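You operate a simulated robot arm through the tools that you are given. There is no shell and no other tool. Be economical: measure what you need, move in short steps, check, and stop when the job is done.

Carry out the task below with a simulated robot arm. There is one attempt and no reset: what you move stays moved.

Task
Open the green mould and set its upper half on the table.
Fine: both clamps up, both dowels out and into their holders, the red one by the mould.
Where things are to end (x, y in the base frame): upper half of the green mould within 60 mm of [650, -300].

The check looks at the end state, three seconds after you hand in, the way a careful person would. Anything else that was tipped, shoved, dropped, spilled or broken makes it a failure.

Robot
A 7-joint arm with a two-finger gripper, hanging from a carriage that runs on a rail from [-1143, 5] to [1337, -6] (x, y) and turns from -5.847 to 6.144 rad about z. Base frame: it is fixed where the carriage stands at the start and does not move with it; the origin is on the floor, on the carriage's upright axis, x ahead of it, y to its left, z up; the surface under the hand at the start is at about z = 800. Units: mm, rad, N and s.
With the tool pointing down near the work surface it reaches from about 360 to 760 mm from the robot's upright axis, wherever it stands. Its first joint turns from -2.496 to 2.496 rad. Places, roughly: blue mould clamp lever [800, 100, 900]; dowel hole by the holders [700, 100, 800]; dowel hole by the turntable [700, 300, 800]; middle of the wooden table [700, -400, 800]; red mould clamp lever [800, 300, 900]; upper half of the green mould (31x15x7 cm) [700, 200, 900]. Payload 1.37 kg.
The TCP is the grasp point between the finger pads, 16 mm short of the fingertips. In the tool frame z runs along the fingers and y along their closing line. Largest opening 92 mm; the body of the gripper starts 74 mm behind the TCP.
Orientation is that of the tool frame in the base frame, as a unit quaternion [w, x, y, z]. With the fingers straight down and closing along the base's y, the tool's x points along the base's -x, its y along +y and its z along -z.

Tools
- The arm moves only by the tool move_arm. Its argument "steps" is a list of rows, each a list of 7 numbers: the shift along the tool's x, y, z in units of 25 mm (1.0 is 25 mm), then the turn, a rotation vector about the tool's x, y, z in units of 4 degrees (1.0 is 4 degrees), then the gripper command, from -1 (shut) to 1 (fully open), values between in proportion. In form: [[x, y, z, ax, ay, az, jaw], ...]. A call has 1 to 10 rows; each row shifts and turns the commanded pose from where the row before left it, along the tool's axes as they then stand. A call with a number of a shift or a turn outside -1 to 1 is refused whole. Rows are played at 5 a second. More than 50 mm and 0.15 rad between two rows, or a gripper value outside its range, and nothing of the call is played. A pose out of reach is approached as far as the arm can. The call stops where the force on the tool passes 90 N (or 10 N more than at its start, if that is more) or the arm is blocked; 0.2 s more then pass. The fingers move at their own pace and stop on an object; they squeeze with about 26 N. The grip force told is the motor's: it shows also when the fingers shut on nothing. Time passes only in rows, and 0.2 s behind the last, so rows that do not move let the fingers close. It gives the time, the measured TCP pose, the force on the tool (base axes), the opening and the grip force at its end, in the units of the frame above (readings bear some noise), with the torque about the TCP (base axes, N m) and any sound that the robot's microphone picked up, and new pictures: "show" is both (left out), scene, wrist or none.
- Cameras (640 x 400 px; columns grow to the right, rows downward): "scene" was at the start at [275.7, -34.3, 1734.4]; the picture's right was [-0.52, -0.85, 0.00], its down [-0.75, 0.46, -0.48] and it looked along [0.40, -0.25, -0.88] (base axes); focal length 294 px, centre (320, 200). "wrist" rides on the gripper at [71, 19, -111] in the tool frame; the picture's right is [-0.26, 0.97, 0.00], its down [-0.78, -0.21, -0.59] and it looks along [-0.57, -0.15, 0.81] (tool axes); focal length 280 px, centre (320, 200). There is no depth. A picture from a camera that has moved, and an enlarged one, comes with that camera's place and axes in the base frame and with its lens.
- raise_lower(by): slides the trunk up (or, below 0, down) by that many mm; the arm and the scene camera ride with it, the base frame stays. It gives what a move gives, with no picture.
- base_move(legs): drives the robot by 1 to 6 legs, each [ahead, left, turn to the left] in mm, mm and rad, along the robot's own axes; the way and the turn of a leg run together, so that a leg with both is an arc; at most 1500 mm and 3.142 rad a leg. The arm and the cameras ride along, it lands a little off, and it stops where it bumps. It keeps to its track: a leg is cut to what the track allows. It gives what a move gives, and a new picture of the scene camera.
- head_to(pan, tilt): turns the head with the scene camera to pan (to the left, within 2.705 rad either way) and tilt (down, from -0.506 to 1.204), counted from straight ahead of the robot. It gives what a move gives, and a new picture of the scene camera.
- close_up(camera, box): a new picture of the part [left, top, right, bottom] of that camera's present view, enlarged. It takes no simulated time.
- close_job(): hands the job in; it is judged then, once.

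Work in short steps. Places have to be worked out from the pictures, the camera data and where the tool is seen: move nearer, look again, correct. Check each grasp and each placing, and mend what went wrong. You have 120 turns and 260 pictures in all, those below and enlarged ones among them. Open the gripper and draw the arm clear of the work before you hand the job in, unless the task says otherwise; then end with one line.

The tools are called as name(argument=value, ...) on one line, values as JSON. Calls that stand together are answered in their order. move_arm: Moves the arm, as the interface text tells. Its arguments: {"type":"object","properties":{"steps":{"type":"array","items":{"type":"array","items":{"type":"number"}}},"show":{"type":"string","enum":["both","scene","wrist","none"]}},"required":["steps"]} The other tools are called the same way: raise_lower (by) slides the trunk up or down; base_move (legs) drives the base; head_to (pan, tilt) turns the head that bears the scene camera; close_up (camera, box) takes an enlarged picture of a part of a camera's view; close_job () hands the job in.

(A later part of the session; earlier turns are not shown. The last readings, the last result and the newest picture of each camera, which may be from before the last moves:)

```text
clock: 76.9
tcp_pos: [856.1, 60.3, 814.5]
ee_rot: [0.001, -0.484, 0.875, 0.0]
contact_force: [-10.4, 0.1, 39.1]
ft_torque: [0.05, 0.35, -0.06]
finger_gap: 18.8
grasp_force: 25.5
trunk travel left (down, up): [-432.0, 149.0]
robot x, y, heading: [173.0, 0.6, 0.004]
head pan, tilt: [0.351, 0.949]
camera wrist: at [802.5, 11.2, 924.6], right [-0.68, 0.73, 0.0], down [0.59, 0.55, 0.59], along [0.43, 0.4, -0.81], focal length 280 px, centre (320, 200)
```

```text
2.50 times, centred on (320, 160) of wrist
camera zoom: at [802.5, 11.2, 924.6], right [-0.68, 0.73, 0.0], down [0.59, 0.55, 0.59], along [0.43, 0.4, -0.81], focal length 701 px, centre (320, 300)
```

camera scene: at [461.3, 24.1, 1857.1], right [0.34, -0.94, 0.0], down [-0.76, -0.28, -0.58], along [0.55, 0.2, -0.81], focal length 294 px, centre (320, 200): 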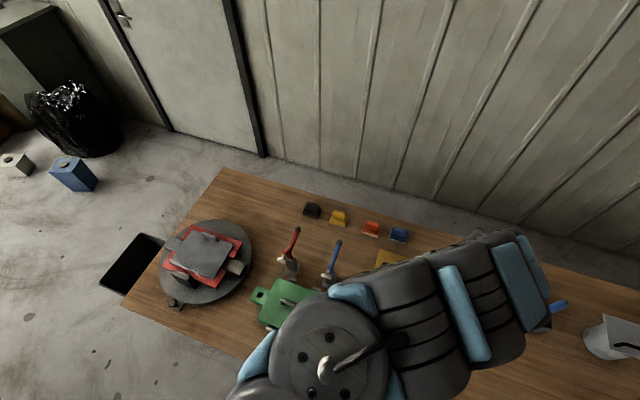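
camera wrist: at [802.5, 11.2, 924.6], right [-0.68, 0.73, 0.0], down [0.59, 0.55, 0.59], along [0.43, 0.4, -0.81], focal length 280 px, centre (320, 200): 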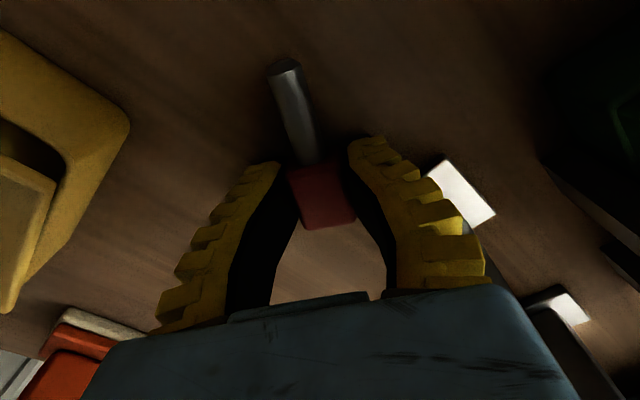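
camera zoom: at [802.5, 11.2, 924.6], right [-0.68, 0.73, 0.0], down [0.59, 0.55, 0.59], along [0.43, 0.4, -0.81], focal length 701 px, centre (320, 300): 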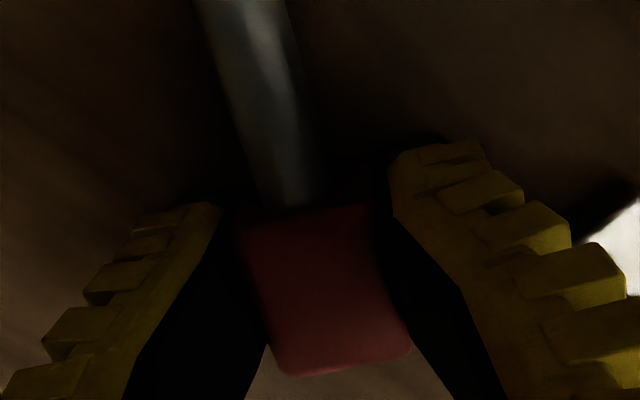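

Gripped at 19 mm with tips on the table. Lift gently.

move_arm(steps=[[0, 0, -0.4, 0, 0, 0, -1], [0, 0, -0.4, 0, 0, 0, -1], [0, 0, -0.6, 0, 0, 0, -1], [0, 0, -0.8, 0, 0, 0, -1], [0, 0, -1, 0, 0, 0, -1], [0, 0, -1, 0, 0, 0, -1]], show="wrist")

close_up(camera="wrist", box=[220, 80, 420, 240])

```text
clock: 78.3
tcp_pos: [854.8, 59.2, 920.2]
ee_rot: [0.001, -0.485, 0.875, 0.0]
contact_force: [-0.3, 0.0, -0.6]
ft_torque: [0.02, -0.01, -0.02]
finger_gap: 18.5
grasp_force: 26.3
trunk travel left (down, up): [-432.0, 149.0]
robot x, y, heading: [171.2, -2.0, -0.0]
head pan, tilt: [0.351, 0.949]
camera wrist: at [799.9, 9.3, 1029.4], right [-0.68, 0.73, 0.0], down [0.59, 0.55, 0.59], along [0.43, 0.4, -0.81], focal length 280 px, centre (320, 200)
```

wrist: 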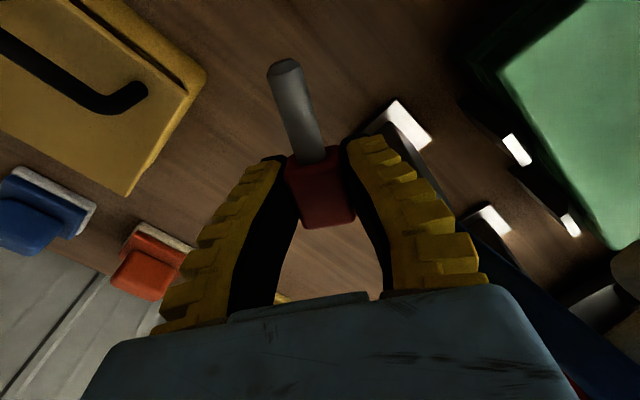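

```text
2.50 times, centred on (320, 160) of wrist
camera zoom: at [799.9, 9.3, 1029.4], right [-0.68, 0.73, 0.0], down [0.59, 0.55, 0.59], along [0.43, 0.4, -0.81], focal length 701 px, centre (320, 300)
```

zoom: 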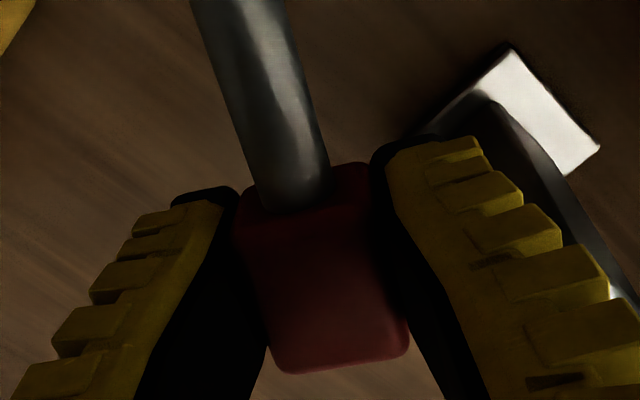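

Now the dowel is held firmly by its head, pin pointing along tool +x. Plan: raise, yaw back so the pin points to the robot, then tilt the tool ~70° so the pin points nearly down, and insert.

move_arm(steps=[[0, 0, -1, 0, 0, 0, -1], [0, 0, -1, 0, 0, 0, -1], [0, 0, -1, 0, 0, 1, -1], [0, 0, 0, 0, 0, 1, -1], [0, 0, 0, 0, 0, 1, -1], [0, 0, 0, 0, 0, 1, -1], [0, 0, 0, 0, 0, 1, -1], [0, 0, 0, 0, 0, 1, -1], [0, 0, 0, 0, 0, 1, -1], [0, 0, 0, 0, 0, 1, -1]], show="none")

move_arm(steps=[[0, 0, 0, 0, 0, 1, -1], [0, 0, 0, 0, 0, 1, -1], [0, 0, 0, 0, 0, 1, -1], [0, 0, 0, 0, 0, 1, -1], [0, 0, 0, 0, 0, 1, -1], [0, 0, 0, 0, 0, 1, -1], [0, 0, 0, 0, 0, 0.5, -1]], show="wrist")

```text
clock: 80.5
tcp_pos: [854.0, 59.8, 995.7]
ee_rot: [0.0, -0.224, 0.975, 0.0]
contact_force: [0.1, -0.3, -1.4]
ft_torque: [-0.01, 0.01, 0.03]
finger_gap: 18.3
grasp_force: 26.2
trunk travel left (down, up): [-432.0, 149.0]
robot x, y, heading: [172.9, -1.1, 0.001]
head pan, tilt: [0.351, 0.949]
```

```text
clock: 82.1
tcp_pos: [852.6, 59.9, 993.7]
ee_rot: [0.0, 0.0, 1.0, 0.0]
contact_force: [0.7, -0.3, -1.0]
ft_torque: [0.03, 0.01, 0.0]
finger_gap: 18.5
grasp_force: 26.7
trunk travel left (down, up): [-432.0, 149.0]
robot x, y, heading: [175.2, 2.7, 0.0]
head pan, tilt: [0.351, 0.949]
camera wrist: at [782.7, 80.0, 1103.7], right [0.26, 0.96, 0.0], down [0.78, -0.21, 0.59], along [0.57, -0.15, -0.81], focal length 280 px, centre (320, 200)
```

wrist: 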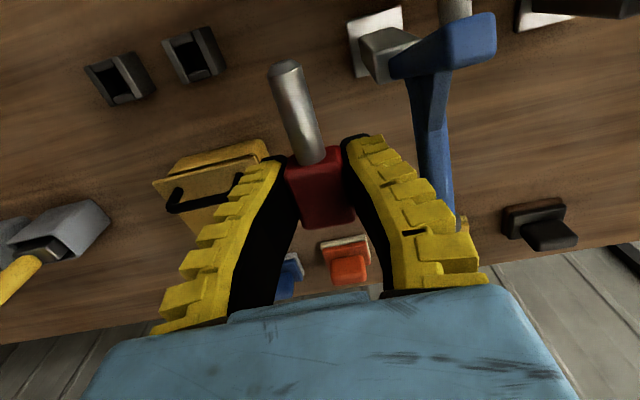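

Move over to (730,-42) above the holder's near side.

move_arm(steps=[[0, -1, 0, 0, 0, 0, -1], [0, -1, 0, 0, 0, 0, -1], [1, -1, 0, 0, 0, 0, -1], [1, -1, 0, 0, 0, 0, -1], [1, 0, 0, 0, 0, 0, -1], [1, 0, 0, 0, 0, 0, -1], [0.8, 0, 0, 0, 0, 0, -1]], show="none")

move_arm(steps=[[0, 0, 0, 0, -1, 0, -1], [0, 0, 0, 0, -1, 0, -1], [0, 0, 0, 0, -1, 0, -1], [0, 0, 0, 0, -1, 0, -1], [0, 0, 0, 0, -1, 0, -1], [0, 0, 0, 0, -1, 0, -1], [0, 0, 0, 0, -1, 0, -1], [0, 0, 0, 0, -1, 0, -1], [0, 0, 0, 0, -1, 0, -1], [0, 0, 0, 0, -1, 0, -1]], show="wrist")

```text
clock: 83.7
tcp_pos: [822.8, -41.7, 970.3]
ee_rot: [-0.001, 0.0, 1.0, 0.0]
contact_force: [-0.6, 0.3, -0.3]
ft_torque: [-0.01, -0.02, 0.02]
finger_gap: 18.3
grasp_force: 25.9
out of reach, approached as far as the arm can: row 3, 4, 5, 6, 7
trunk travel left (down, up): [-432.0, 149.0]
robot x, y, heading: [172.1, 0.7, -0.001]
head pan, tilt: [0.351, 0.949]
```

```text
clock: 85.9
tcp_pos: [1000.1, 8.1, 1041.1]
ee_rot: [0.323, -0.002, 0.946, 0.006]
contact_force: [-0.6, 0.7, -0.7]
ft_torque: [-0.01, 0.03, 0.01]
finger_gap: 18.6
grasp_force: 26.1
out of reach, approached as far as the arm can: row 1, 2, 3, 4, 5, 6, 7, 8, 9, 10
trunk travel left (down, up): [-432.0, 149.0]
robot x, y, heading: [171.9, -3.3, -0.001]
head pan, tilt: [0.351, 0.949]
camera wrist: at [876.2, 27.1, 1084.7], right [0.2, 0.96, 0.17], down [0.26, -0.22, 0.94], along [0.94, -0.14, -0.29], focal length 280 px, centre (320, 200)
```

wrist: 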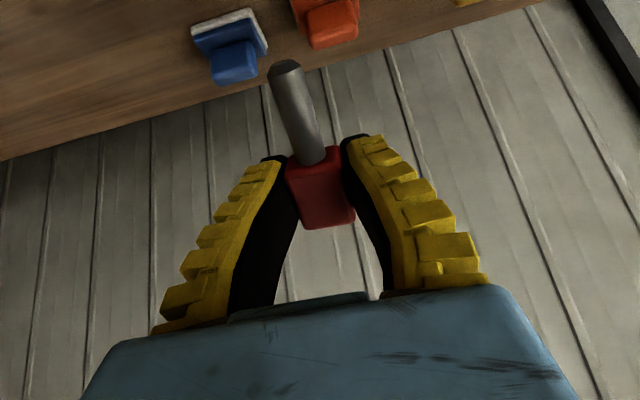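

The arm is cramped at this trunk height. Raise the trunk and drive the base back 150 mm to give room for the forward-pointing tool.

raise_lower(by=140)

base_move(legs=[[-150, 0, 0]])

move_arm(steps=[[0, 0, 0, 0, -1, 0, -1], [0, 0, 0, 0, -1, 0, -1], [0, 0, 0, 0, -1, 0, -1], [0, 0, 0, 0, -1, 0, -1], [0, 0, 0, 0, -1, 0, -1], [0, 0, 0, 0, -1, 0, -1], [0, 0, 0, 0, -1, 0, -1]], show="wrist")

```text
clock: 87.5
tcp_pos: [1000.9, 8.9, 1180.9]
ee_rot: [0.322, -0.002, 0.947, 0.006]
contact_force: [0.5, -1.0, -0.5]
ft_torque: [-0.04, -0.01, 0.03]
finger_gap: 18.5
grasp_force: 25.5
trunk travel left (down, up): [-572.0, 9.0]
robot x, y, heading: [171.8, -0.3, 0.006]
head pan, tilt: [0.351, 0.949]
```

```text
clock: 88.9
tcp_pos: [850.7, 10.9, 1180.6]
ee_rot: [0.322, -0.003, 0.947, 0.006]
contact_force: [-0.5, 0.1, -1.2]
ft_torque: [0.02, 0.0, 0.01]
finger_gap: 18.4
grasp_force: 25.3
trunk travel left (down, up): [-572.0, 9.0]
robot x, y, heading: [24.0, -0.4, 0.002]
head pan, tilt: [0.351, 0.949]
camera scene: at [311.3, 25.0, 1915.1], right [0.35, -0.94, 0.0], down [-0.76, -0.28, -0.58], along [0.55, 0.2, -0.81], focal length 294 px, centre (320, 200)
```

scene: 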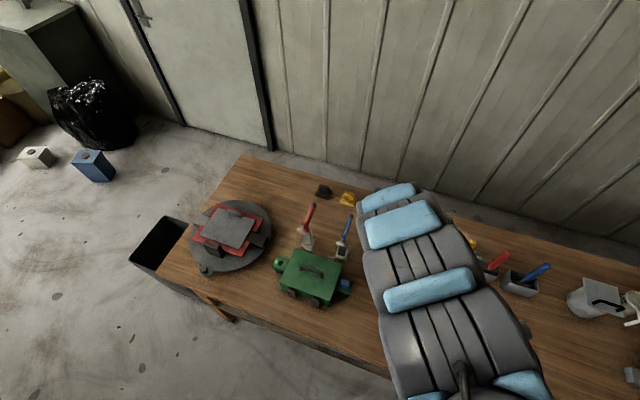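

```text
clock: 90.5
tcp_pos: [883.2, 23.6, 1188.5]
ee_rot: [0.542, -0.002, 0.84, 0.008]
contact_force: [0.8, 0.8, 0.1]
ft_torque: [-0.01, -0.02, 0.01]
finger_gap: 18.1
grasp_force: 26.3
out of reach, approached as far as the arm can: row 1, 2, 3, 4, 6
trunk travel left (down, up): [-572.0, 9.0]
robot x, y, heading: [25.4, -2.0, -0.001]
head pan, tilt: [0.351, 0.949]
camera wrist: at [752.3, 43.0, 1168.3], right [0.1, 0.96, 0.25], down [-0.21, -0.22, 0.95], along [0.97, -0.15, 0.18], focal length 280 px, centre (320, 200)
```

wrist: 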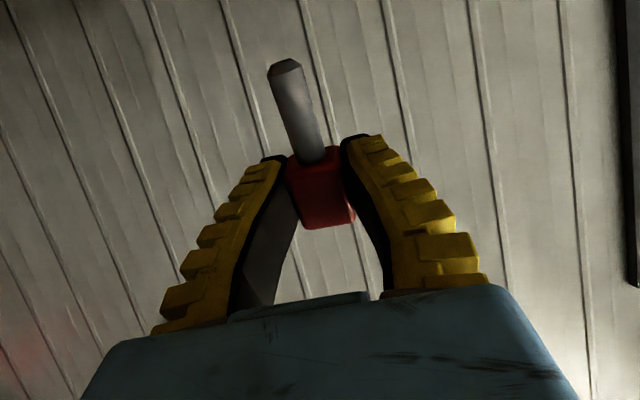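

Tilt is 66° and, from the picture, the pin leans 8° further, so it's ~16° off vertical. Add 4° more and bring it down above the mould-side holder (tip target (795,-43)).

move_arm(steps=[[0, 0, 0, 0, -1, 0, -1], [1, -0.4, 0.05, 0, 0, 0, -1], [1, -0.4, 0.05, 0, 0, 0, -1], [1, -0.4, 0.05, 0, 0, 0, -1], [1, -0.4, 0.05, 0, 0, 0, -1], [1, -0.4, 0.05, 0, 0, 0, -1], [1, -0.4, 0.05, 0, 0, 0, -1], [1, -0.3, 0.05, 0, 0, 0, -1]], show="wrist")

```text
clock: 92.3
tcp_pos: [828.3, -42.9, 1018.3]
ee_rot: [0.57, -0.001, 0.822, 0.006]
contact_force: [0.4, -0.5, -0.8]
ft_torque: [-0.01, 0.07, 0.01]
finger_gap: 18.7
grasp_force: 25.8
trunk travel left (down, up): [-572.0, 9.0]
robot x, y, heading: [21.6, 0.3, -0.001]
head pan, tilt: [0.351, 0.949]
camera wrist: at [699.4, -22.9, 990.3], right [0.08, 0.96, 0.26], down [-0.28, -0.22, 0.93], along [0.96, -0.15, 0.25], focal length 280 px, centre (320, 200)
```

wrist: 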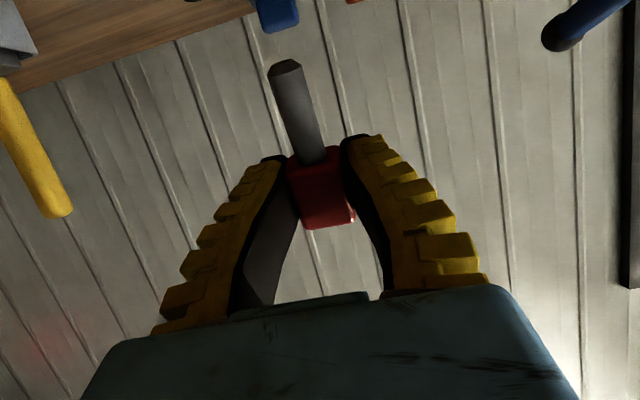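

Continue down to just above the rim (tip ≈ z 860).

move_arm(steps=[[1, 0, 0.05, 0, 0, 0, -1], [1, 0, 0.05, 0, 0, 0, -1], [1, 0, 0.05, 0, 0, 0, -1], [0.7, 0, 0.03, 0, 0, 0, -1], [0.6, 0, -0.2, 0, 0, 0, -1]], show="both")

close_up(camera="wrist", box=[200, 0, 400, 125])

```text
clock: 93.5
tcp_pos: [790.6, -43.3, 933.2]
ee_rot: [0.571, -0.002, 0.821, 0.007]
contact_force: [0.2, 0.1, 0.6]
ft_torque: [0.02, 0.13, 0.02]
finger_gap: 18.4
grasp_force: 25.9
out of reach, approached as far as the arm can: row 4, 5
trunk travel left (down, up): [-572.0, 9.0]
robot x, y, heading: [20.9, -0.7, 0.004]
head pan, tilt: [0.351, 0.949]
camera scene: at [311.1, 25.0, 1915.0], right [0.35, -0.94, 0.0], down [-0.76, -0.28, -0.58], along [0.55, 0.2, -0.81], focal length 294 px, centre (320, 200)
camera wrist: at [662.4, -23.7, 905.4], right [0.08, 0.96, 0.25], down [-0.28, -0.22, 0.93], along [0.96, -0.15, 0.25], focal length 280 px, centre (320, 200)
```

scene: 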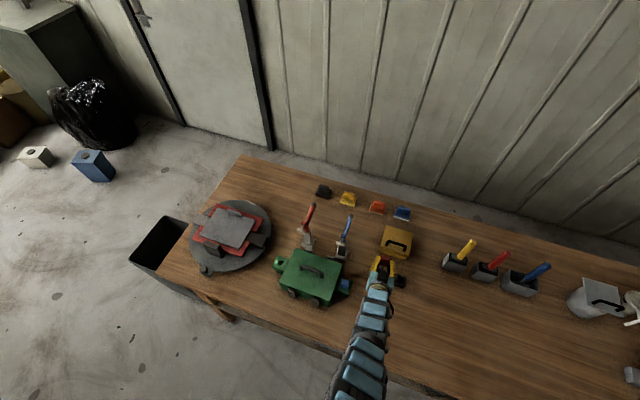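
wrist: 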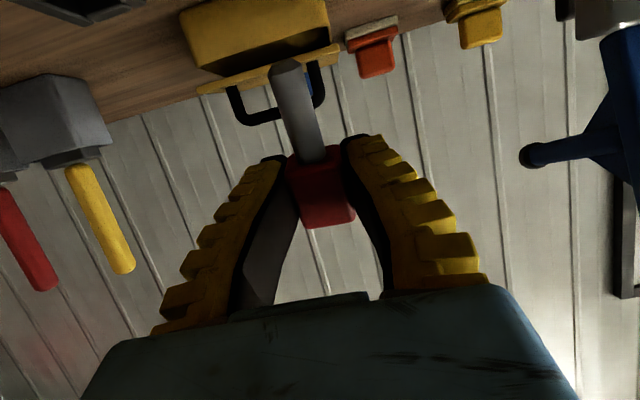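

```text
3.20 times, centred on (300, 62) of wrist
camera zoom: at [662.4, -23.7, 905.4], right [0.08, 0.96, 0.25], down [-0.28, -0.22, 0.93], along [0.96, -0.15, 0.25], focal length 897 px, centre (384, 640)
```

zoom: 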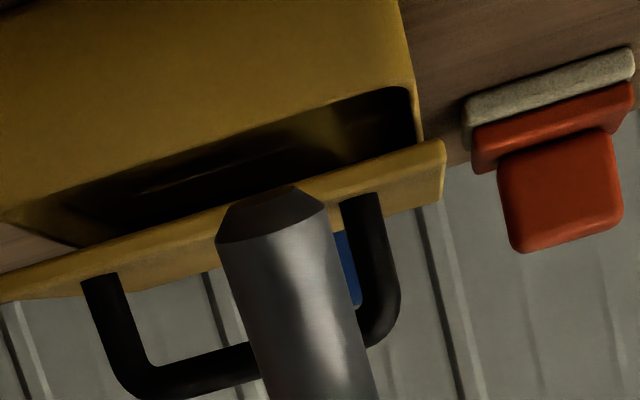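

The pin points down nicely. The tip should be ~11 mm behind the TCP in x, so shift TCP to x≈806, then lower via the trunk to bring the tip near the rim and look.

move_arm(steps=[[-0.22, 0, 0.58, 0, 0, 0, -1]], show="none")

raise_lower(by=-48)

close_up(camera="wrist", box=[200, 0, 400, 125])

head_to(pan=-0.15, tilt=1.0)

```text
clock: 93.9
tcp_pos: [797.4, -42.2, 933.0]
ee_rot: [0.57, -0.002, 0.822, 0.008]
contact_force: [-0.8, -0.1, -0.1]
ft_torque: [-0.02, -0.02, 0.06]
finger_gap: 18.3
grasp_force: 26.4
out of reach, approached as far as the arm can: row 1
trunk travel left (down, up): [-572.0, 9.0]
robot x, y, heading: [19.7, -6.0, 0.004]
head pan, tilt: [0.351, 0.949]
```

```text
clock: 94.8
tcp_pos: [798.0, -41.1, 885.7]
ee_rot: [0.57, -0.002, 0.821, 0.008]
contact_force: [-0.2, 0.1, -0.4]
ft_torque: [-0.02, -0.02, 0.0]
finger_gap: 18.3
grasp_force: 26.5
trunk travel left (down, up): [-524.0, 57.0]
robot x, y, heading: [21.7, 0.4, -0.002]
head pan, tilt: [0.351, 0.949]
```

```text
3.20 times, centred on (300, 62) of wrist
camera zoom: at [669.4, -22.7, 857.5], right [0.08, 0.96, 0.26], down [-0.28, -0.22, 0.93], along [0.96, -0.15, 0.25], focal length 897 px, centre (384, 640)
```

zoom: 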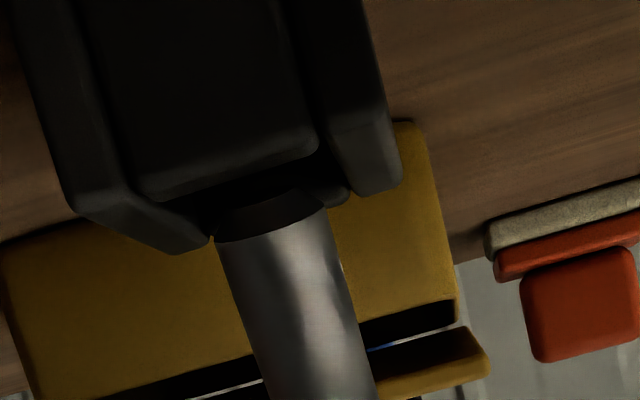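

```text
clock: 95.8
tcp_pos: [799.0, -41.1, 886.8]
ee_rot: [0.57, -0.001, 0.822, 0.006]
contact_force: [0.3, 0.4, -0.9]
ft_torque: [0.01, 0.03, 0.01]
finger_gap: 18.5
grasp_force: 25.9
trunk travel left (down, up): [-524.0, 57.0]
robot x, y, heading: [21.1, 1.8, -0.002]
head pan, tilt: [-0.15, 1.0]
camera scene: at [311.9, -10.3, 1863.5], right [-0.15, -0.99, 0.0], down [-0.83, 0.12, -0.54], along [0.53, -0.08, -0.84], focal length 294 px, centre (320, 200)
```

scene: 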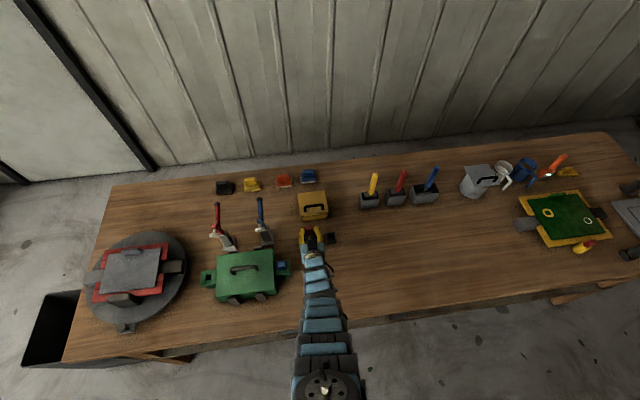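

Superb view: the pin is laterally centred on the opening; it seems ~8 mm short in x. I lift with the arm 40 mm, shift +8 mm in x, and lower the trunk by the same.

move_arm(steps=[[-0.75, 0, -0.28, 0, 0, 0, -1], [-0.75, 0, -0.28, 0, 0, 0, -1], [-0.11, 0, 0.3, 0, 0, 0, -1], [0, 0, 0, 0, 0, 0, -1]], show="none")

raise_lower(by=-40)

close_up(camera="wrist", box=[200, 0, 400, 125])

```text
clock: 96.8
tcp_pos: [805.3, -41.8, 925.4]
ee_rot: [0.57, 0.0, 0.822, 0.006]
contact_force: [0.9, 0.0, -0.5]
ft_torque: [-0.01, 0.03, -0.01]
finger_gap: 18.6
grasp_force: 26.0
trunk travel left (down, up): [-524.0, 57.0]
robot x, y, heading: [22.1, -4.0, -0.003]
head pan, tilt: [-0.15, 1.0]
```

```text
clock: 97.6
tcp_pos: [805.5, -41.0, 886.5]
ee_rot: [0.57, 0.0, 0.822, 0.006]
contact_force: [0.4, 0.1, -0.2]
ft_torque: [0.03, 0.06, 0.01]
finger_gap: 18.4
grasp_force: 25.8
trunk travel left (down, up): [-484.0, 97.0]
robot x, y, heading: [23.2, 1.5, 0.002]
head pan, tilt: [-0.15, 1.0]
```

```text
3.20 times, centred on (300, 62) of wrist
camera zoom: at [676.4, -23.3, 857.9], right [0.08, 0.96, 0.26], down [-0.28, -0.22, 0.93], along [0.96, -0.15, 0.25], focal length 897 px, centre (384, 640)
```

zoom: 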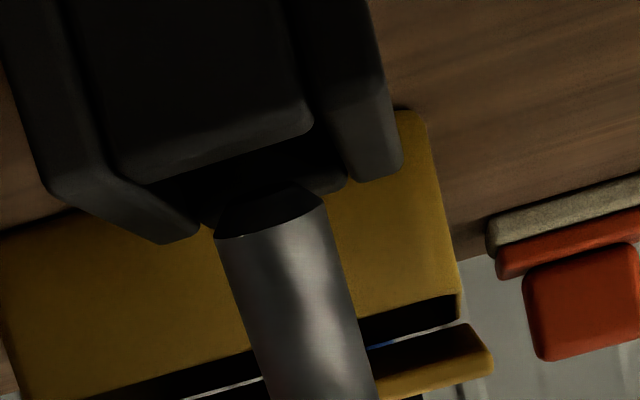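

By ray geometry the tip is ~4 mm above the rim and within a few mm of the hole centre. Lower 9 mm and check force/picture.

raise_lower(by=-9)

close_up(camera="wrist", box=[200, 0, 400, 125])

```text
clock: 98.2
tcp_pos: [805.8, -42.7, 877.4]
ee_rot: [0.57, -0.001, 0.821, 0.007]
contact_force: [0.3, 0.1, -1.1]
ft_torque: [0.0, -0.04, 0.04]
finger_gap: 18.5
grasp_force: 26.1
trunk travel left (down, up): [-475.0, 106.0]
robot x, y, heading: [24.9, -1.1, 0.0]
head pan, tilt: [-0.15, 1.0]
```

```text
3.20 times, centred on (300, 62) of wrist
camera zoom: at [676.3, -23.3, 848.8], right [0.08, 0.96, 0.26], down [-0.28, -0.22, 0.93], along [0.96, -0.15, 0.25], focal length 897 px, centre (384, 640)
```

zoom: 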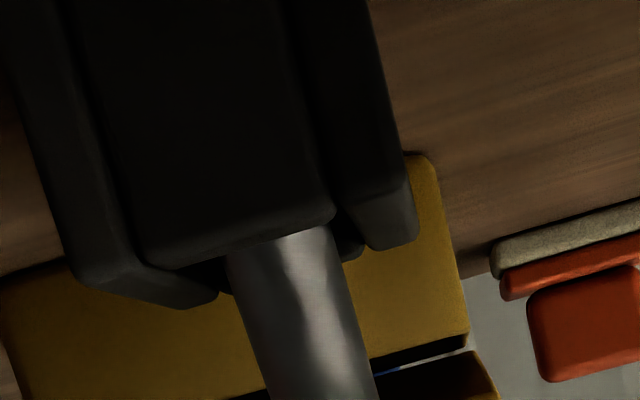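

The tip is inside the holder (hidden by the front wall, back wall behind it), no force. Lower further.

raise_lower(by=-10)

close_up(camera="wrist", box=[200, 0, 400, 125])

```text
clock: 98.8
tcp_pos: [804.9, -41.9, 867.5]
ee_rot: [0.57, -0.001, 0.821, 0.006]
contact_force: [0.2, 0.2, -1.3]
ft_torque: [0.01, -0.05, 0.01]
finger_gap: 18.2
grasp_force: 25.6
trunk travel left (down, up): [-465.0, 116.0]
robot x, y, heading: [22.6, -0.3, -0.0]
head pan, tilt: [-0.15, 1.0]
```

```text
3.20 times, centred on (300, 62) of wrist
camera zoom: at [676.3, -23.3, 838.8], right [0.08, 0.96, 0.26], down [-0.28, -0.22, 0.93], along [0.96, -0.15, 0.25], focal length 897 px, centre (384, 640)
```

zoom: 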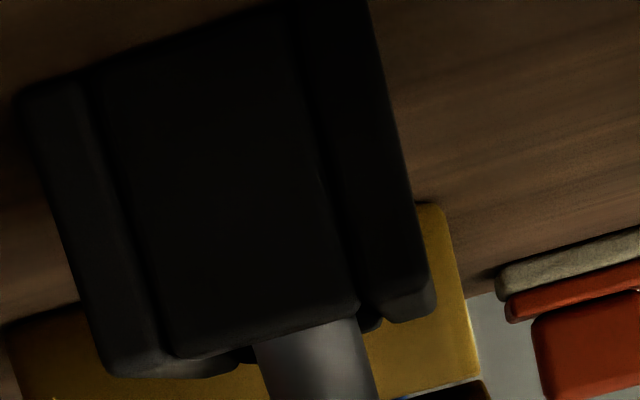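

About 15 mm inserted with no resistance; another 7 mm.

raise_lower(by=-7)

close_up(camera="wrist", box=[200, 50, 400, 200])

```text
clock: 99.3
tcp_pos: [805.3, -42.1, 860.2]
ee_rot: [0.57, 0.0, 0.822, 0.006]
contact_force: [0.7, -0.4, -0.6]
ft_torque: [0.03, -0.02, -0.02]
finger_gap: 18.5
grasp_force: 26.0
trunk travel left (down, up): [-458.0, 123.0]
robot x, y, heading: [24.9, -4.9, 0.002]
head pan, tilt: [-0.15, 1.0]
```

```text
2.67 times, centred on (300, 125) of wrist
camera zoom: at [676.3, -23.3, 831.8], right [0.08, 0.96, 0.26], down [-0.28, -0.22, 0.93], along [0.96, -0.15, 0.25], focal length 748 px, centre (373, 400)
```

zoom: 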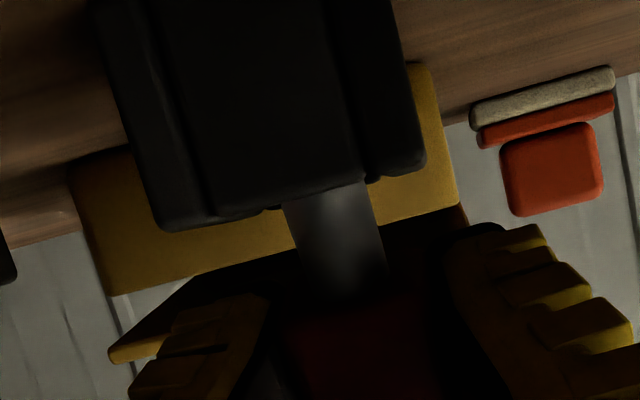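

Lower the last 4 mm, then open partway and withdraw backward along the tool axis.

raise_lower(by=-4)

move_arm(steps=[[0, 0, 0, 0, 0, 0, -0.2], [0, 0, 0, 0, 0, 0, 0], [0, 0, -0.4, 0, 0, 0, 0], [0, 0, -0.8, 0, 0, 0, 0], [0, 0, -1, 0, 0, 0, 0], [-0.5, 0, -1, 0, 0, 0, 0], [-1, 0, -1, 0, 0, 0, 0]], show="wrist")

```text
clock: 99.8
tcp_pos: [806.4, -41.8, 857.6]
ee_rot: [0.571, -0.002, 0.821, 0.007]
contact_force: [-8.7, -0.1, 16.1]
ft_torque: [0.02, 0.03, 0.01]
finger_gap: 21.8
grasp_force: 25.6
trunk travel left (down, up): [-454.0, 127.0]
robot x, y, heading: [23.9, 1.9, 0.001]
head pan, tilt: [-0.15, 1.0]
```

```text
clock: 101.6
tcp_pos: [644.0, -303.8, 920.5]
ee_rot: [0.558, 0.184, 0.8, -0.125]
contact_force: [-1.7, -2.2, -0.5]
ft_torque: [0.09, 0.01, 0.25]
finger_gap: 48.8
grasp_force: 2.1
out of reach, approached as far as the arm can: row 7
trunk travel left (down, up): [-454.0, 127.0]
robot x, y, heading: [19.3, 3.4, 0.003]
head pan, tilt: [-0.15, 1.0]
stopped in row 7: the arm was blocked; the commanded pose is now the measured one
camera wrist: at [536.5, -230.0, 890.8], right [0.5, 0.83, 0.25], down [-0.35, -0.07, 0.93], along [0.79, -0.55, 0.25], focal length 280 px, centre (320, 200)
```

wrist: 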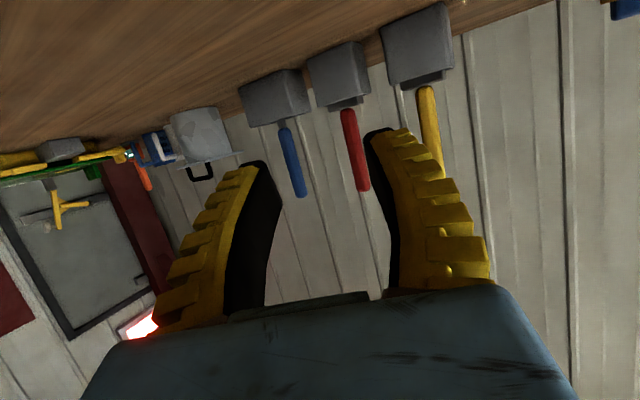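

The arm swung to the right unexpectedly during withdrawal. Check the scene.

close_up(camera="scene", box=[180, 160, 460, 320])

close_up(camera="scene", box=[280, 170, 380, 270])

```text
2.29 times, centred on (320, 240) of scene
camera zoom: at [311.4, -11.5, 1793.3], right [-0.15, -0.99, 0.0], down [-0.83, 0.12, -0.54], along [0.53, -0.08, -0.84], focal length 672 px, centre (320, 109)
```

zoom: 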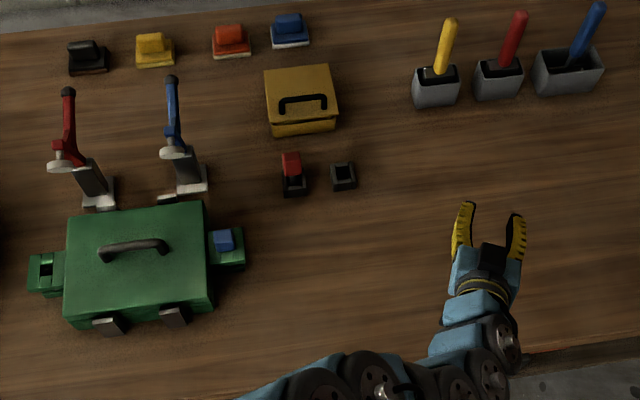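

```text
4.00 times, centred on (330, 220) of scene
camera zoom: at [311.4, -11.5, 1793.3], right [-0.15, -0.99, 0.0], down [-0.83, 0.12, -0.54], along [0.53, -0.08, -0.84], focal length 1175 px, centre (280, 120)
```

zoom: 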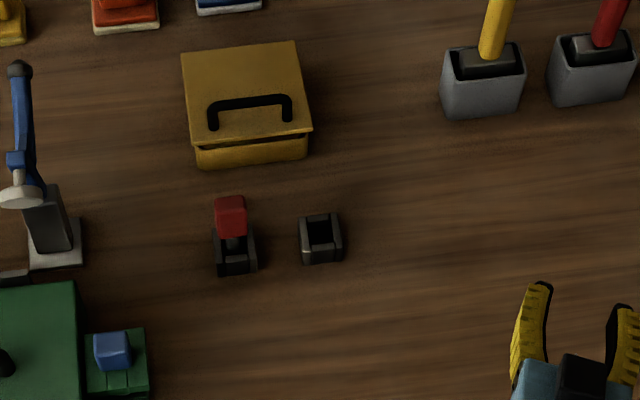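

Excellent: the red dowel stands in the mould-side holder and nothing else was hit. Now raise the trunk and bring the tool back to vertical.

raise_lower(by=120)

move_arm(steps=[[0, 0, 0, 0, 1, 0, 0], [0, 0, 0, 0, 1, 0, 0], [0, 0, 0, 0, 1, 0, 0], [0, 0, 0, 0, 1, 0, 0], [0, 0, 0, 0, 1, 0, 0], [0, 0, 0, 0, 1, 0, 0], [0, 0, 0, 0, 1, 0, 0], [0, 0, 0, 0, 1, 0, 0], [0, 0, 0, 0, 1, 0, 0], [0, 0, 0, 0, 1, 0, 0]], show="none")

move_arm(steps=[[0, 0, 0, 0, 1, 0, 0], [0, 0, 0, 0, 1, 0, 0], [0, 0, 0, 0, 1, 0, 0], [0, 0, 0, 0, 1, 0, 0], [0, 0, 0, 0, 1, 0, 0], [0, 0, 0, 0, 1, 0, 0], [0, 0, 0, 0, 1, 0, 0], [0, 0, 0, 0, 0.4, 0, 0]], show="scene")

```text
clock: 103.1
tcp_pos: [646.3, -298.9, 1039.2]
ee_rot: [0.558, 0.184, 0.8, -0.122]
contact_force: [0.3, -1.0, -0.6]
ft_torque: [0.0, 0.01, -0.02]
finger_gap: 49.0
grasp_force: 2.0
trunk travel left (down, up): [-574.0, 7.0]
robot x, y, heading: [22.9, 2.8, 0.001]
head pan, tilt: [-0.15, 1.0]
```

```text
clock: 105.3
tcp_pos: [654.7, -300.7, 1036.7]
ee_rot: [0.249, 0.215, 0.943, -0.051]
contact_force: [-0.1, 0.5, -0.8]
ft_torque: [0.0, -0.02, -0.04]
finger_gap: 49.0
grasp_force: 2.4
out of reach, approached as far as the arm can: row 1, 3, 5
trunk travel left (down, up): [-574.0, 7.0]
robot x, y, heading: [18.4, -1.1, 0.0]
head pan, tilt: [-0.15, 1.0]
```

```text
clock: 107.1
tcp_pos: [654.5, -303.4, 1035.7]
ee_rot: [0.016, 0.22, 0.975, 0.0]
contact_force: [0.5, 0.1, 0.1]
ft_torque: [0.0, -0.01, 0.0]
finger_gap: 49.1
grasp_force: 2.3
trunk travel left (down, up): [-574.0, 7.0]
robot x, y, heading: [26.1, -2.2, 0.003]
head pan, tilt: [-0.15, 1.0]
camera scene: at [311.7, -10.6, 1913.5], right [-0.15, -0.99, 0.0], down [-0.83, 0.12, -0.54], along [0.53, -0.08, -0.84], focal length 294 px, centre (320, 200)
```

scene: 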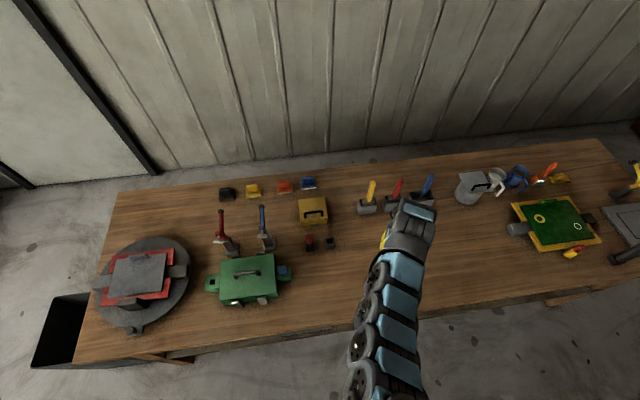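

Nearly vertical. Base ahead 150 mm again, then yaw the tool to close along x.

base_move(legs=[[150, 0, 0]])

move_arm(steps=[[0, 0, 0, 0, 0.46, 0, 0], [0, 0, 0, 0, 0, -1, 0], [0, 0, 0, 0, 0, -1, 0], [0, 0, 0, 0, 0, -1, 0], [0, 0, 0, 0, 0, -1, 0], [0, 0, 0, 0, 0, -1, 0], [0, 0, 0, 0, 0, -1, 0], [0, 0, 0, 0, 0, -1, 0], [0, 0, 0, 0, 0, -1, 0], [0, 0, 0, 0, 0, -1, 0]], show="none")

move_arm(steps=[[0, 0, 0, 0, 0, -1, 0], [0, 0, 0, 0, 0, -1, 0], [0, 0, 0, 0, 0, -1, 0], [0, 0, 0, 0, 0, -1, 0], [0, 0, 0, 0, 0, -1, 0], [0, 0, 0, 0, 0, -1, 0], [0, 0, 0, 0, 0, -1, 0], [0, 0, 0, 0, 0, -1, 0], [0, 0, 0, 0, 0, -1, 0], [0, 0, 0, 0, 0, -1, 0]], show="none")

move_arm(steps=[[0, 0, 0, 0, 0, -1, 0], [0, 0, 0, 0, 0, -1, 0], [0, 0, 0, 0, 0, -1, 0], [0, 0, 0, 0, 0, -1, 0], [0, 0, 0, 0, 0, -1, 0], [0, 0, 0, 0, 0, -1, 0], [0, 0, 0, 0, 0, -1, 0], [0, 0, 0, 0, 0, -1, 0], [0, 0, 0, 0, 0, -1, 0], [0, 0, 0, 0, 0, -0.9, 0]], show="wrist")

```text
clock: 108.5
tcp_pos: [806.8, -302.1, 1036.3]
ee_rot: [0.015, 0.22, 0.975, 0.001]
contact_force: [0.1, -0.3, -0.1]
ft_torque: [0.03, 0.01, 0.0]
finger_gap: 49.2
grasp_force: 2.3
trunk travel left (down, up): [-574.0, 7.0]
robot x, y, heading: [174.5, 1.2, 0.003]
head pan, tilt: [-0.15, 1.0]
camera scene: at [463.4, -10.8, 1913.5], right [-0.15, -0.99, 0.0], down [-0.83, 0.12, -0.54], along [0.53, -0.08, -0.84], focal length 294 px, centre (320, 200)
```

scene: 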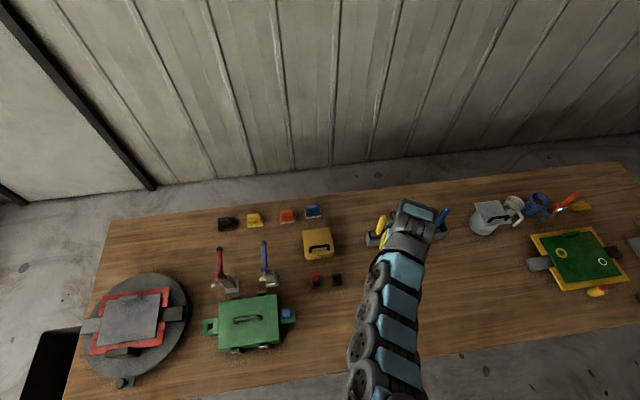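

```text
clock: 110.7
tcp_pos: [805.1, -306.5, 1047.3]
ee_rot: [0.001, -0.093, 0.996, 0.005]
contact_force: [0.6, 0.4, 1.1]
ft_torque: [0.02, 0.02, 0.01]
finger_gap: 49.1
grasp_force: 2.0
out of reach, approached as far as the arm can: row 1
trunk travel left (down, up): [-574.0, 7.0]
robot x, y, heading: [171.8, -0.6, 0.004]
head pan, tilt: [-0.15, 1.0]
```

```text
clock: 112.9
tcp_pos: [807.0, -306.0, 1048.4]
ee_rot: [0.003, -0.427, 0.904, 0.004]
contact_force: [-0.1, 0.2, 0.6]
ft_torque: [0.01, -0.02, -0.03]
finger_gap: 49.2
grasp_force: 2.7
trunk travel left (down, up): [-574.0, 7.0]
robot x, y, heading: [173.8, 2.4, 0.003]
head pan, tilt: [-0.15, 1.0]
```

```text
clock: 115.1
tcp_pos: [806.8, -305.5, 1046.2]
ee_rot: [-0.004, 0.709, -0.706, -0.003]
contact_force: [0.0, -0.9, -0.4]
ft_torque: [0.0, 0.04, 0.0]
finger_gap: 49.0
grasp_force: 2.5
trunk travel left (down, up): [-574.0, 7.0]
robot x, y, heading: [175.6, -4.0, 0.006]
head pan, tilt: [-0.15, 1.0]
camera wrist: at [786.5, -377.4, 1155.8], right [-0.97, 0.26, 0.0], down [0.21, 0.77, 0.6], along [0.15, 0.58, -0.8], focal length 280 px, centre (320, 200)
```

wrist: 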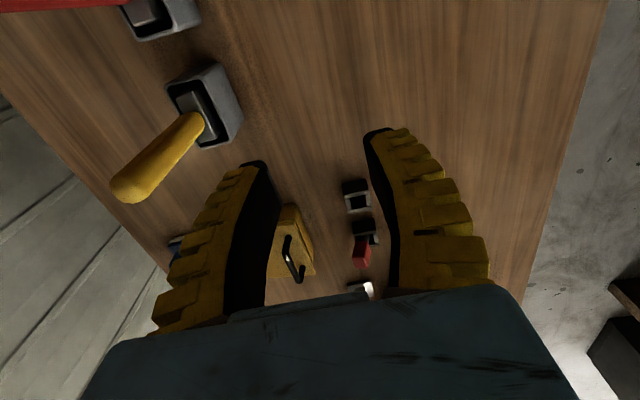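

Go look at the lid of the yellow box from above: move to (860,-110).

move_arm(steps=[[-1, -0.3, 0, 0, 0, 0, 0], [-1, -0.3, 0, 0, 0, 0, 0], [-1, -0.3, 0, 0, 0, 0, 0], [-1, -0.3, 0, 0, 0, 0, 0], [-1, -0.3, 0, 0, 0, 0, 0], [-1, -0.3, 0, 0, 0, 0, 0], [-1, -0.3, 0, 0, 0, 0, 0], [-0.6, 0, 0, 0, 0, 0, 0]], show="wrist")

close_up(camera="wrist", box=[160, 30, 360, 180])

```text
clock: 116.9
tcp_pos: [859.5, -114.7, 1049.6]
ee_rot: [-0.004, 0.708, -0.706, -0.003]
contact_force: [0.2, -1.2, -0.5]
ft_torque: [0.02, 0.0, 0.0]
finger_gap: 49.3
grasp_force: 2.0
trunk travel left (down, up): [-574.0, 7.0]
robot x, y, heading: [171.0, 2.9, 0.002]
head pan, tilt: [-0.15, 1.0]
camera wrist: at [839.7, -186.1, 1158.0], right [-0.97, 0.26, 0.0], down [0.21, 0.77, 0.6], along [0.15, 0.58, -0.8], focal length 280 px, centre (320, 200)
```

wrist: 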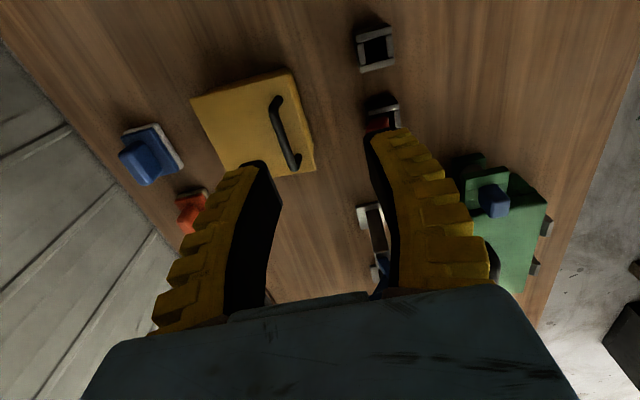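

```text
2.67 times, centred on (260, 105) of wrist
camera zoom: at [839.7, -186.1, 1158.0], right [-0.97, 0.26, 0.0], down [0.21, 0.77, 0.6], along [0.15, 0.58, -0.8], focal length 748 px, centre (480, 453)
```

zoom: 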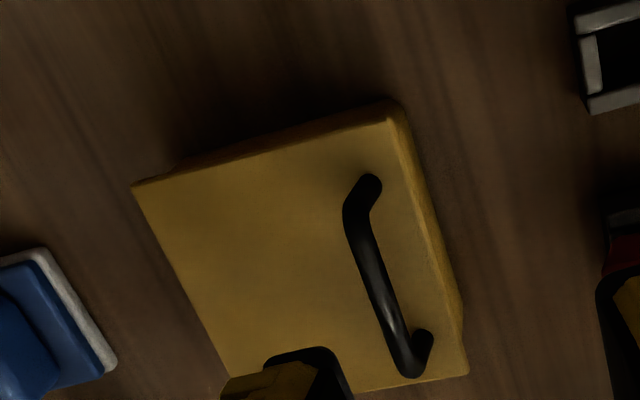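

Let me check the lid with the scene camera zoomed for comparison with the initial view.

close_up(camera="scene", box=[290, 215, 350, 265])

close_up(camera="wrist", box=[240, 60, 340, 180])

```text
8.00 times, centred on (320, 240) of scene
camera zoom: at [463.4, -10.8, 1913.5], right [-0.15, -0.99, 0.0], down [-0.83, 0.12, -0.54], along [0.53, -0.08, -0.84], focal length 2350 px, centre (320, -120)
```

zoom: 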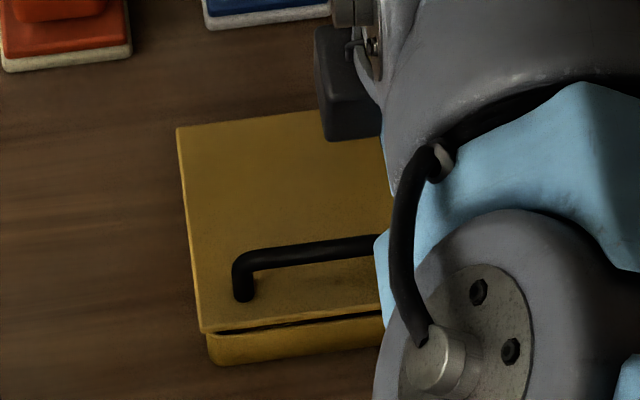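

```text
3.33 times, centred on (290, 120) of wrist
camera zoom: at [839.7, -186.1, 1158.0], right [-0.97, 0.26, 0.0], down [0.21, 0.77, 0.6], along [0.15, 0.58, -0.8], focal length 935 px, centre (420, 467)
```

zoom: 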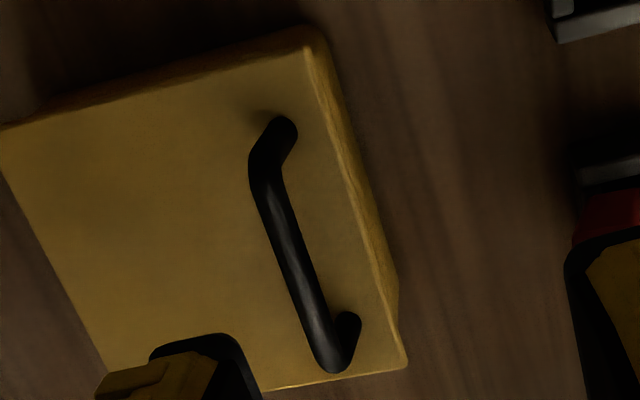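

The lid handle is measured within ~2 mm of its original place, lid covering the box; good enough for now. Next the blue dowel: move above (690,69).

move_arm(steps=[[-0.7, 0.9, 0, 0, 0, 0, 1], [-0.9, 0.9, 0, 0, 0, 0, 1], [-1, 0.9, 0, 0, 0, 0, 1], [-1, 0.9, 0, 0, 0, 0, 1], [-1, 0.9, 0, 0, 0, 0, 1], [-1, 0.9, 0, 0, 0, 0, 1], [-1, 0.9, 0, 0, 0, 0, 1], [-0.7, 0.4, 1, 0, 0, 0, 1], [0, 0, 1, 0, 0, 0, 1], [0, 0, 1, 0, 0, 0, 1]], show="wrist")

close_up(camera="wrist", box=[260, 50, 400, 190])

```text
clock: 119.1
tcp_pos: [747.6, 78.1, 941.0]
ee_rot: [-0.005, 0.709, -0.705, -0.003]
contact_force: [-0.9, 1.1, -0.5]
ft_torque: [0.02, 0.02, -0.02]
finger_gap: 92.0
grasp_force: 0.0
out of reach, approached as far as the arm can: row 4, 5, 6, 7
trunk travel left (down, up): [-574.0, 7.0]
robot x, y, heading: [170.8, -4.7, -0.003]
head pan, tilt: [-0.15, 1.0]
camera wrist: at [728.2, 5.7, 1049.9], right [-0.97, 0.26, 0.0], down [0.21, 0.77, 0.6], along [0.15, 0.58, -0.8], focal length 280 px, centre (320, 200)
```

wrist: 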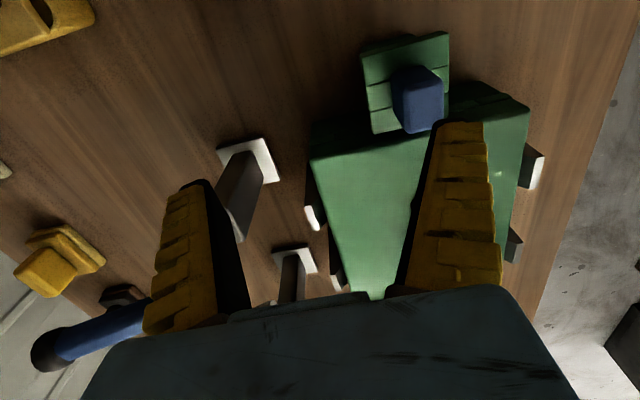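

```text
2.86 times, centred on (330, 120) of wrist
camera zoom: at [728.2, 5.7, 1049.9], right [-0.97, 0.26, 0.0], down [0.21, 0.77, 0.6], along [0.15, 0.58, -0.8], focal length 801 px, centre (291, 429)
```

zoom: 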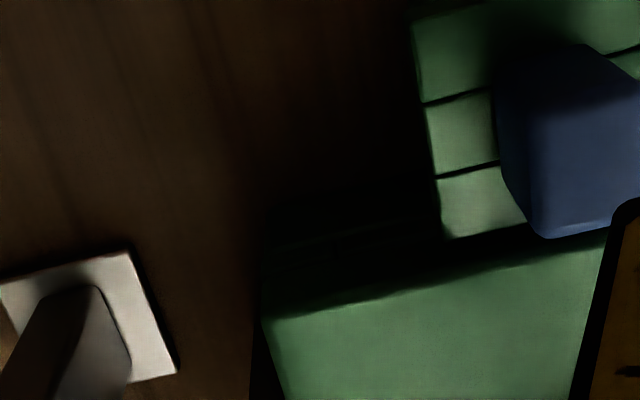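

Shift to x≈689, y≈69.

move_arm(steps=[[0.2, 0.8, 0, 0, 0, 0, 1], [0.17, 0.8, 0, 0, 0, 0, 1], [0, 0.75, 0, 0, 0, 0, 1]], show="wrist")

close_up(camera="wrist", box=[260, 50, 380, 170])

```text
clock: 119.9
tcp_pos: [690.6, 63.3, 939.1]
ee_rot: [-0.004, 0.708, -0.706, -0.002]
contact_force: [0.9, 0.6, -0.2]
ft_torque: [0.03, 0.02, -0.02]
finger_gap: 91.9
grasp_force: 0.0
trunk travel left (down, up): [-574.0, 7.0]
robot x, y, heading: [176.3, -2.7, 0.002]
head pan, tilt: [-0.15, 1.0]
camera wrist: at [670.4, -6.7, 1048.4], right [-0.97, 0.26, 0.0], down [0.21, 0.77, 0.6], along [0.15, 0.58, -0.8], focal length 280 px, centre (320, 200)
```

wrist: 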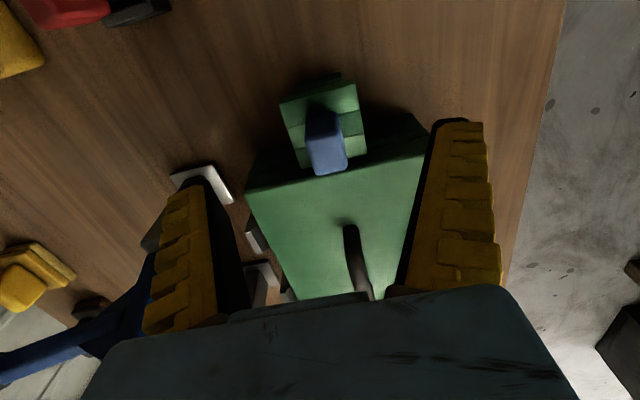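

```text
3.33 times, centred on (320, 110) of wrist
camera zoom: at [670.4, -6.7, 1048.4], right [-0.97, 0.26, 0.0], down [0.21, 0.77, 0.6], along [0.15, 0.58, -0.8], focal length 935 px, centre (320, 500)
```

zoom: 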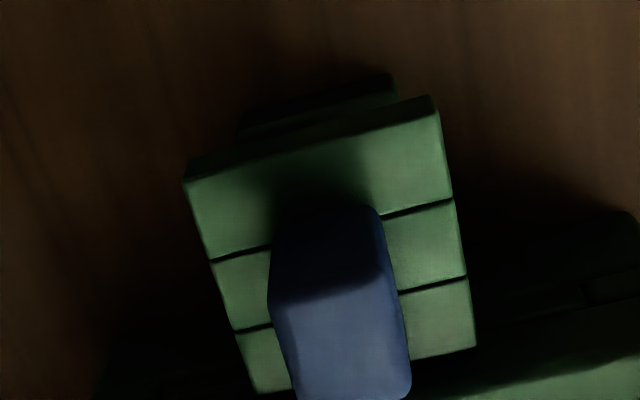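

The head is taller (~35 mm) than first assumed, which shifts its place to ≈ (686,68), and the ear top is z≈868. Grip higher this time: TCP z≈891.

move_arm(steps=[[-0.2, 0.16, 0, 0, 0, 0, 1], [0, 0, 1, 0, 0, 0, 1], [0, 0, 0.9, 0, 0, 0, 1], [0, 0, 0, 0, 0, 0, 0], [0, 0, 0, 0, 0, 0, -1], [0, 0, 0, 0, 0, 0, -1], [0, 0, 0, 0, 0, 0, -1]], show="wrist")

close_up(camera="wrist", box=[240, 80, 400, 240])

```text
clock: 121.5
tcp_pos: [688.0, 71.7, 891.6]
ee_rot: [-0.004, 0.708, -0.706, -0.003]
contact_force: [0.2, -0.3, 10.7]
ft_torque: [-0.05, 0.0, 0.02]
finger_gap: 15.7
grasp_force: 26.3
trunk travel left (down, up): [-574.0, 7.0]
robot x, y, heading: [175.4, -4.5, 0.0]
head pan, tilt: [-0.15, 1.0]
camera wrist: at [667.6, -0.7, 1001.1], right [-0.97, 0.26, 0.0], down [0.21, 0.77, 0.6], along [0.15, 0.58, -0.8], focal length 280 px, centre (320, 200)
```

wrist: 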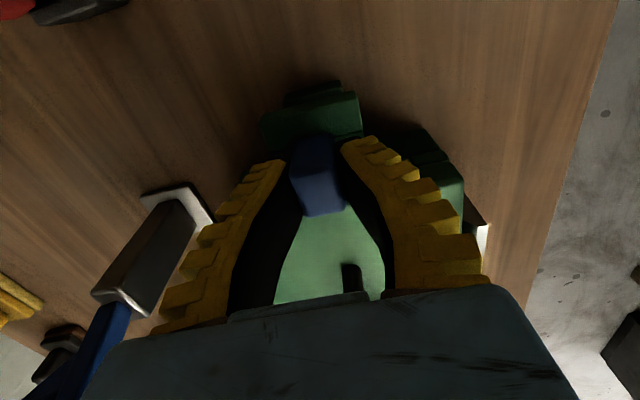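

```text
2.50 times, centred on (320, 160) of wrist
camera zoom: at [667.6, -0.7, 1001.1], right [-0.97, 0.26, 0.0], down [0.21, 0.77, 0.6], along [0.15, 0.58, -0.8], focal length 701 px, centre (320, 300)
```

zoom: 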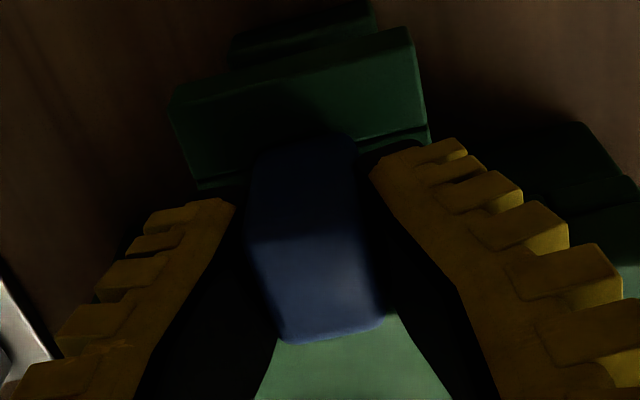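

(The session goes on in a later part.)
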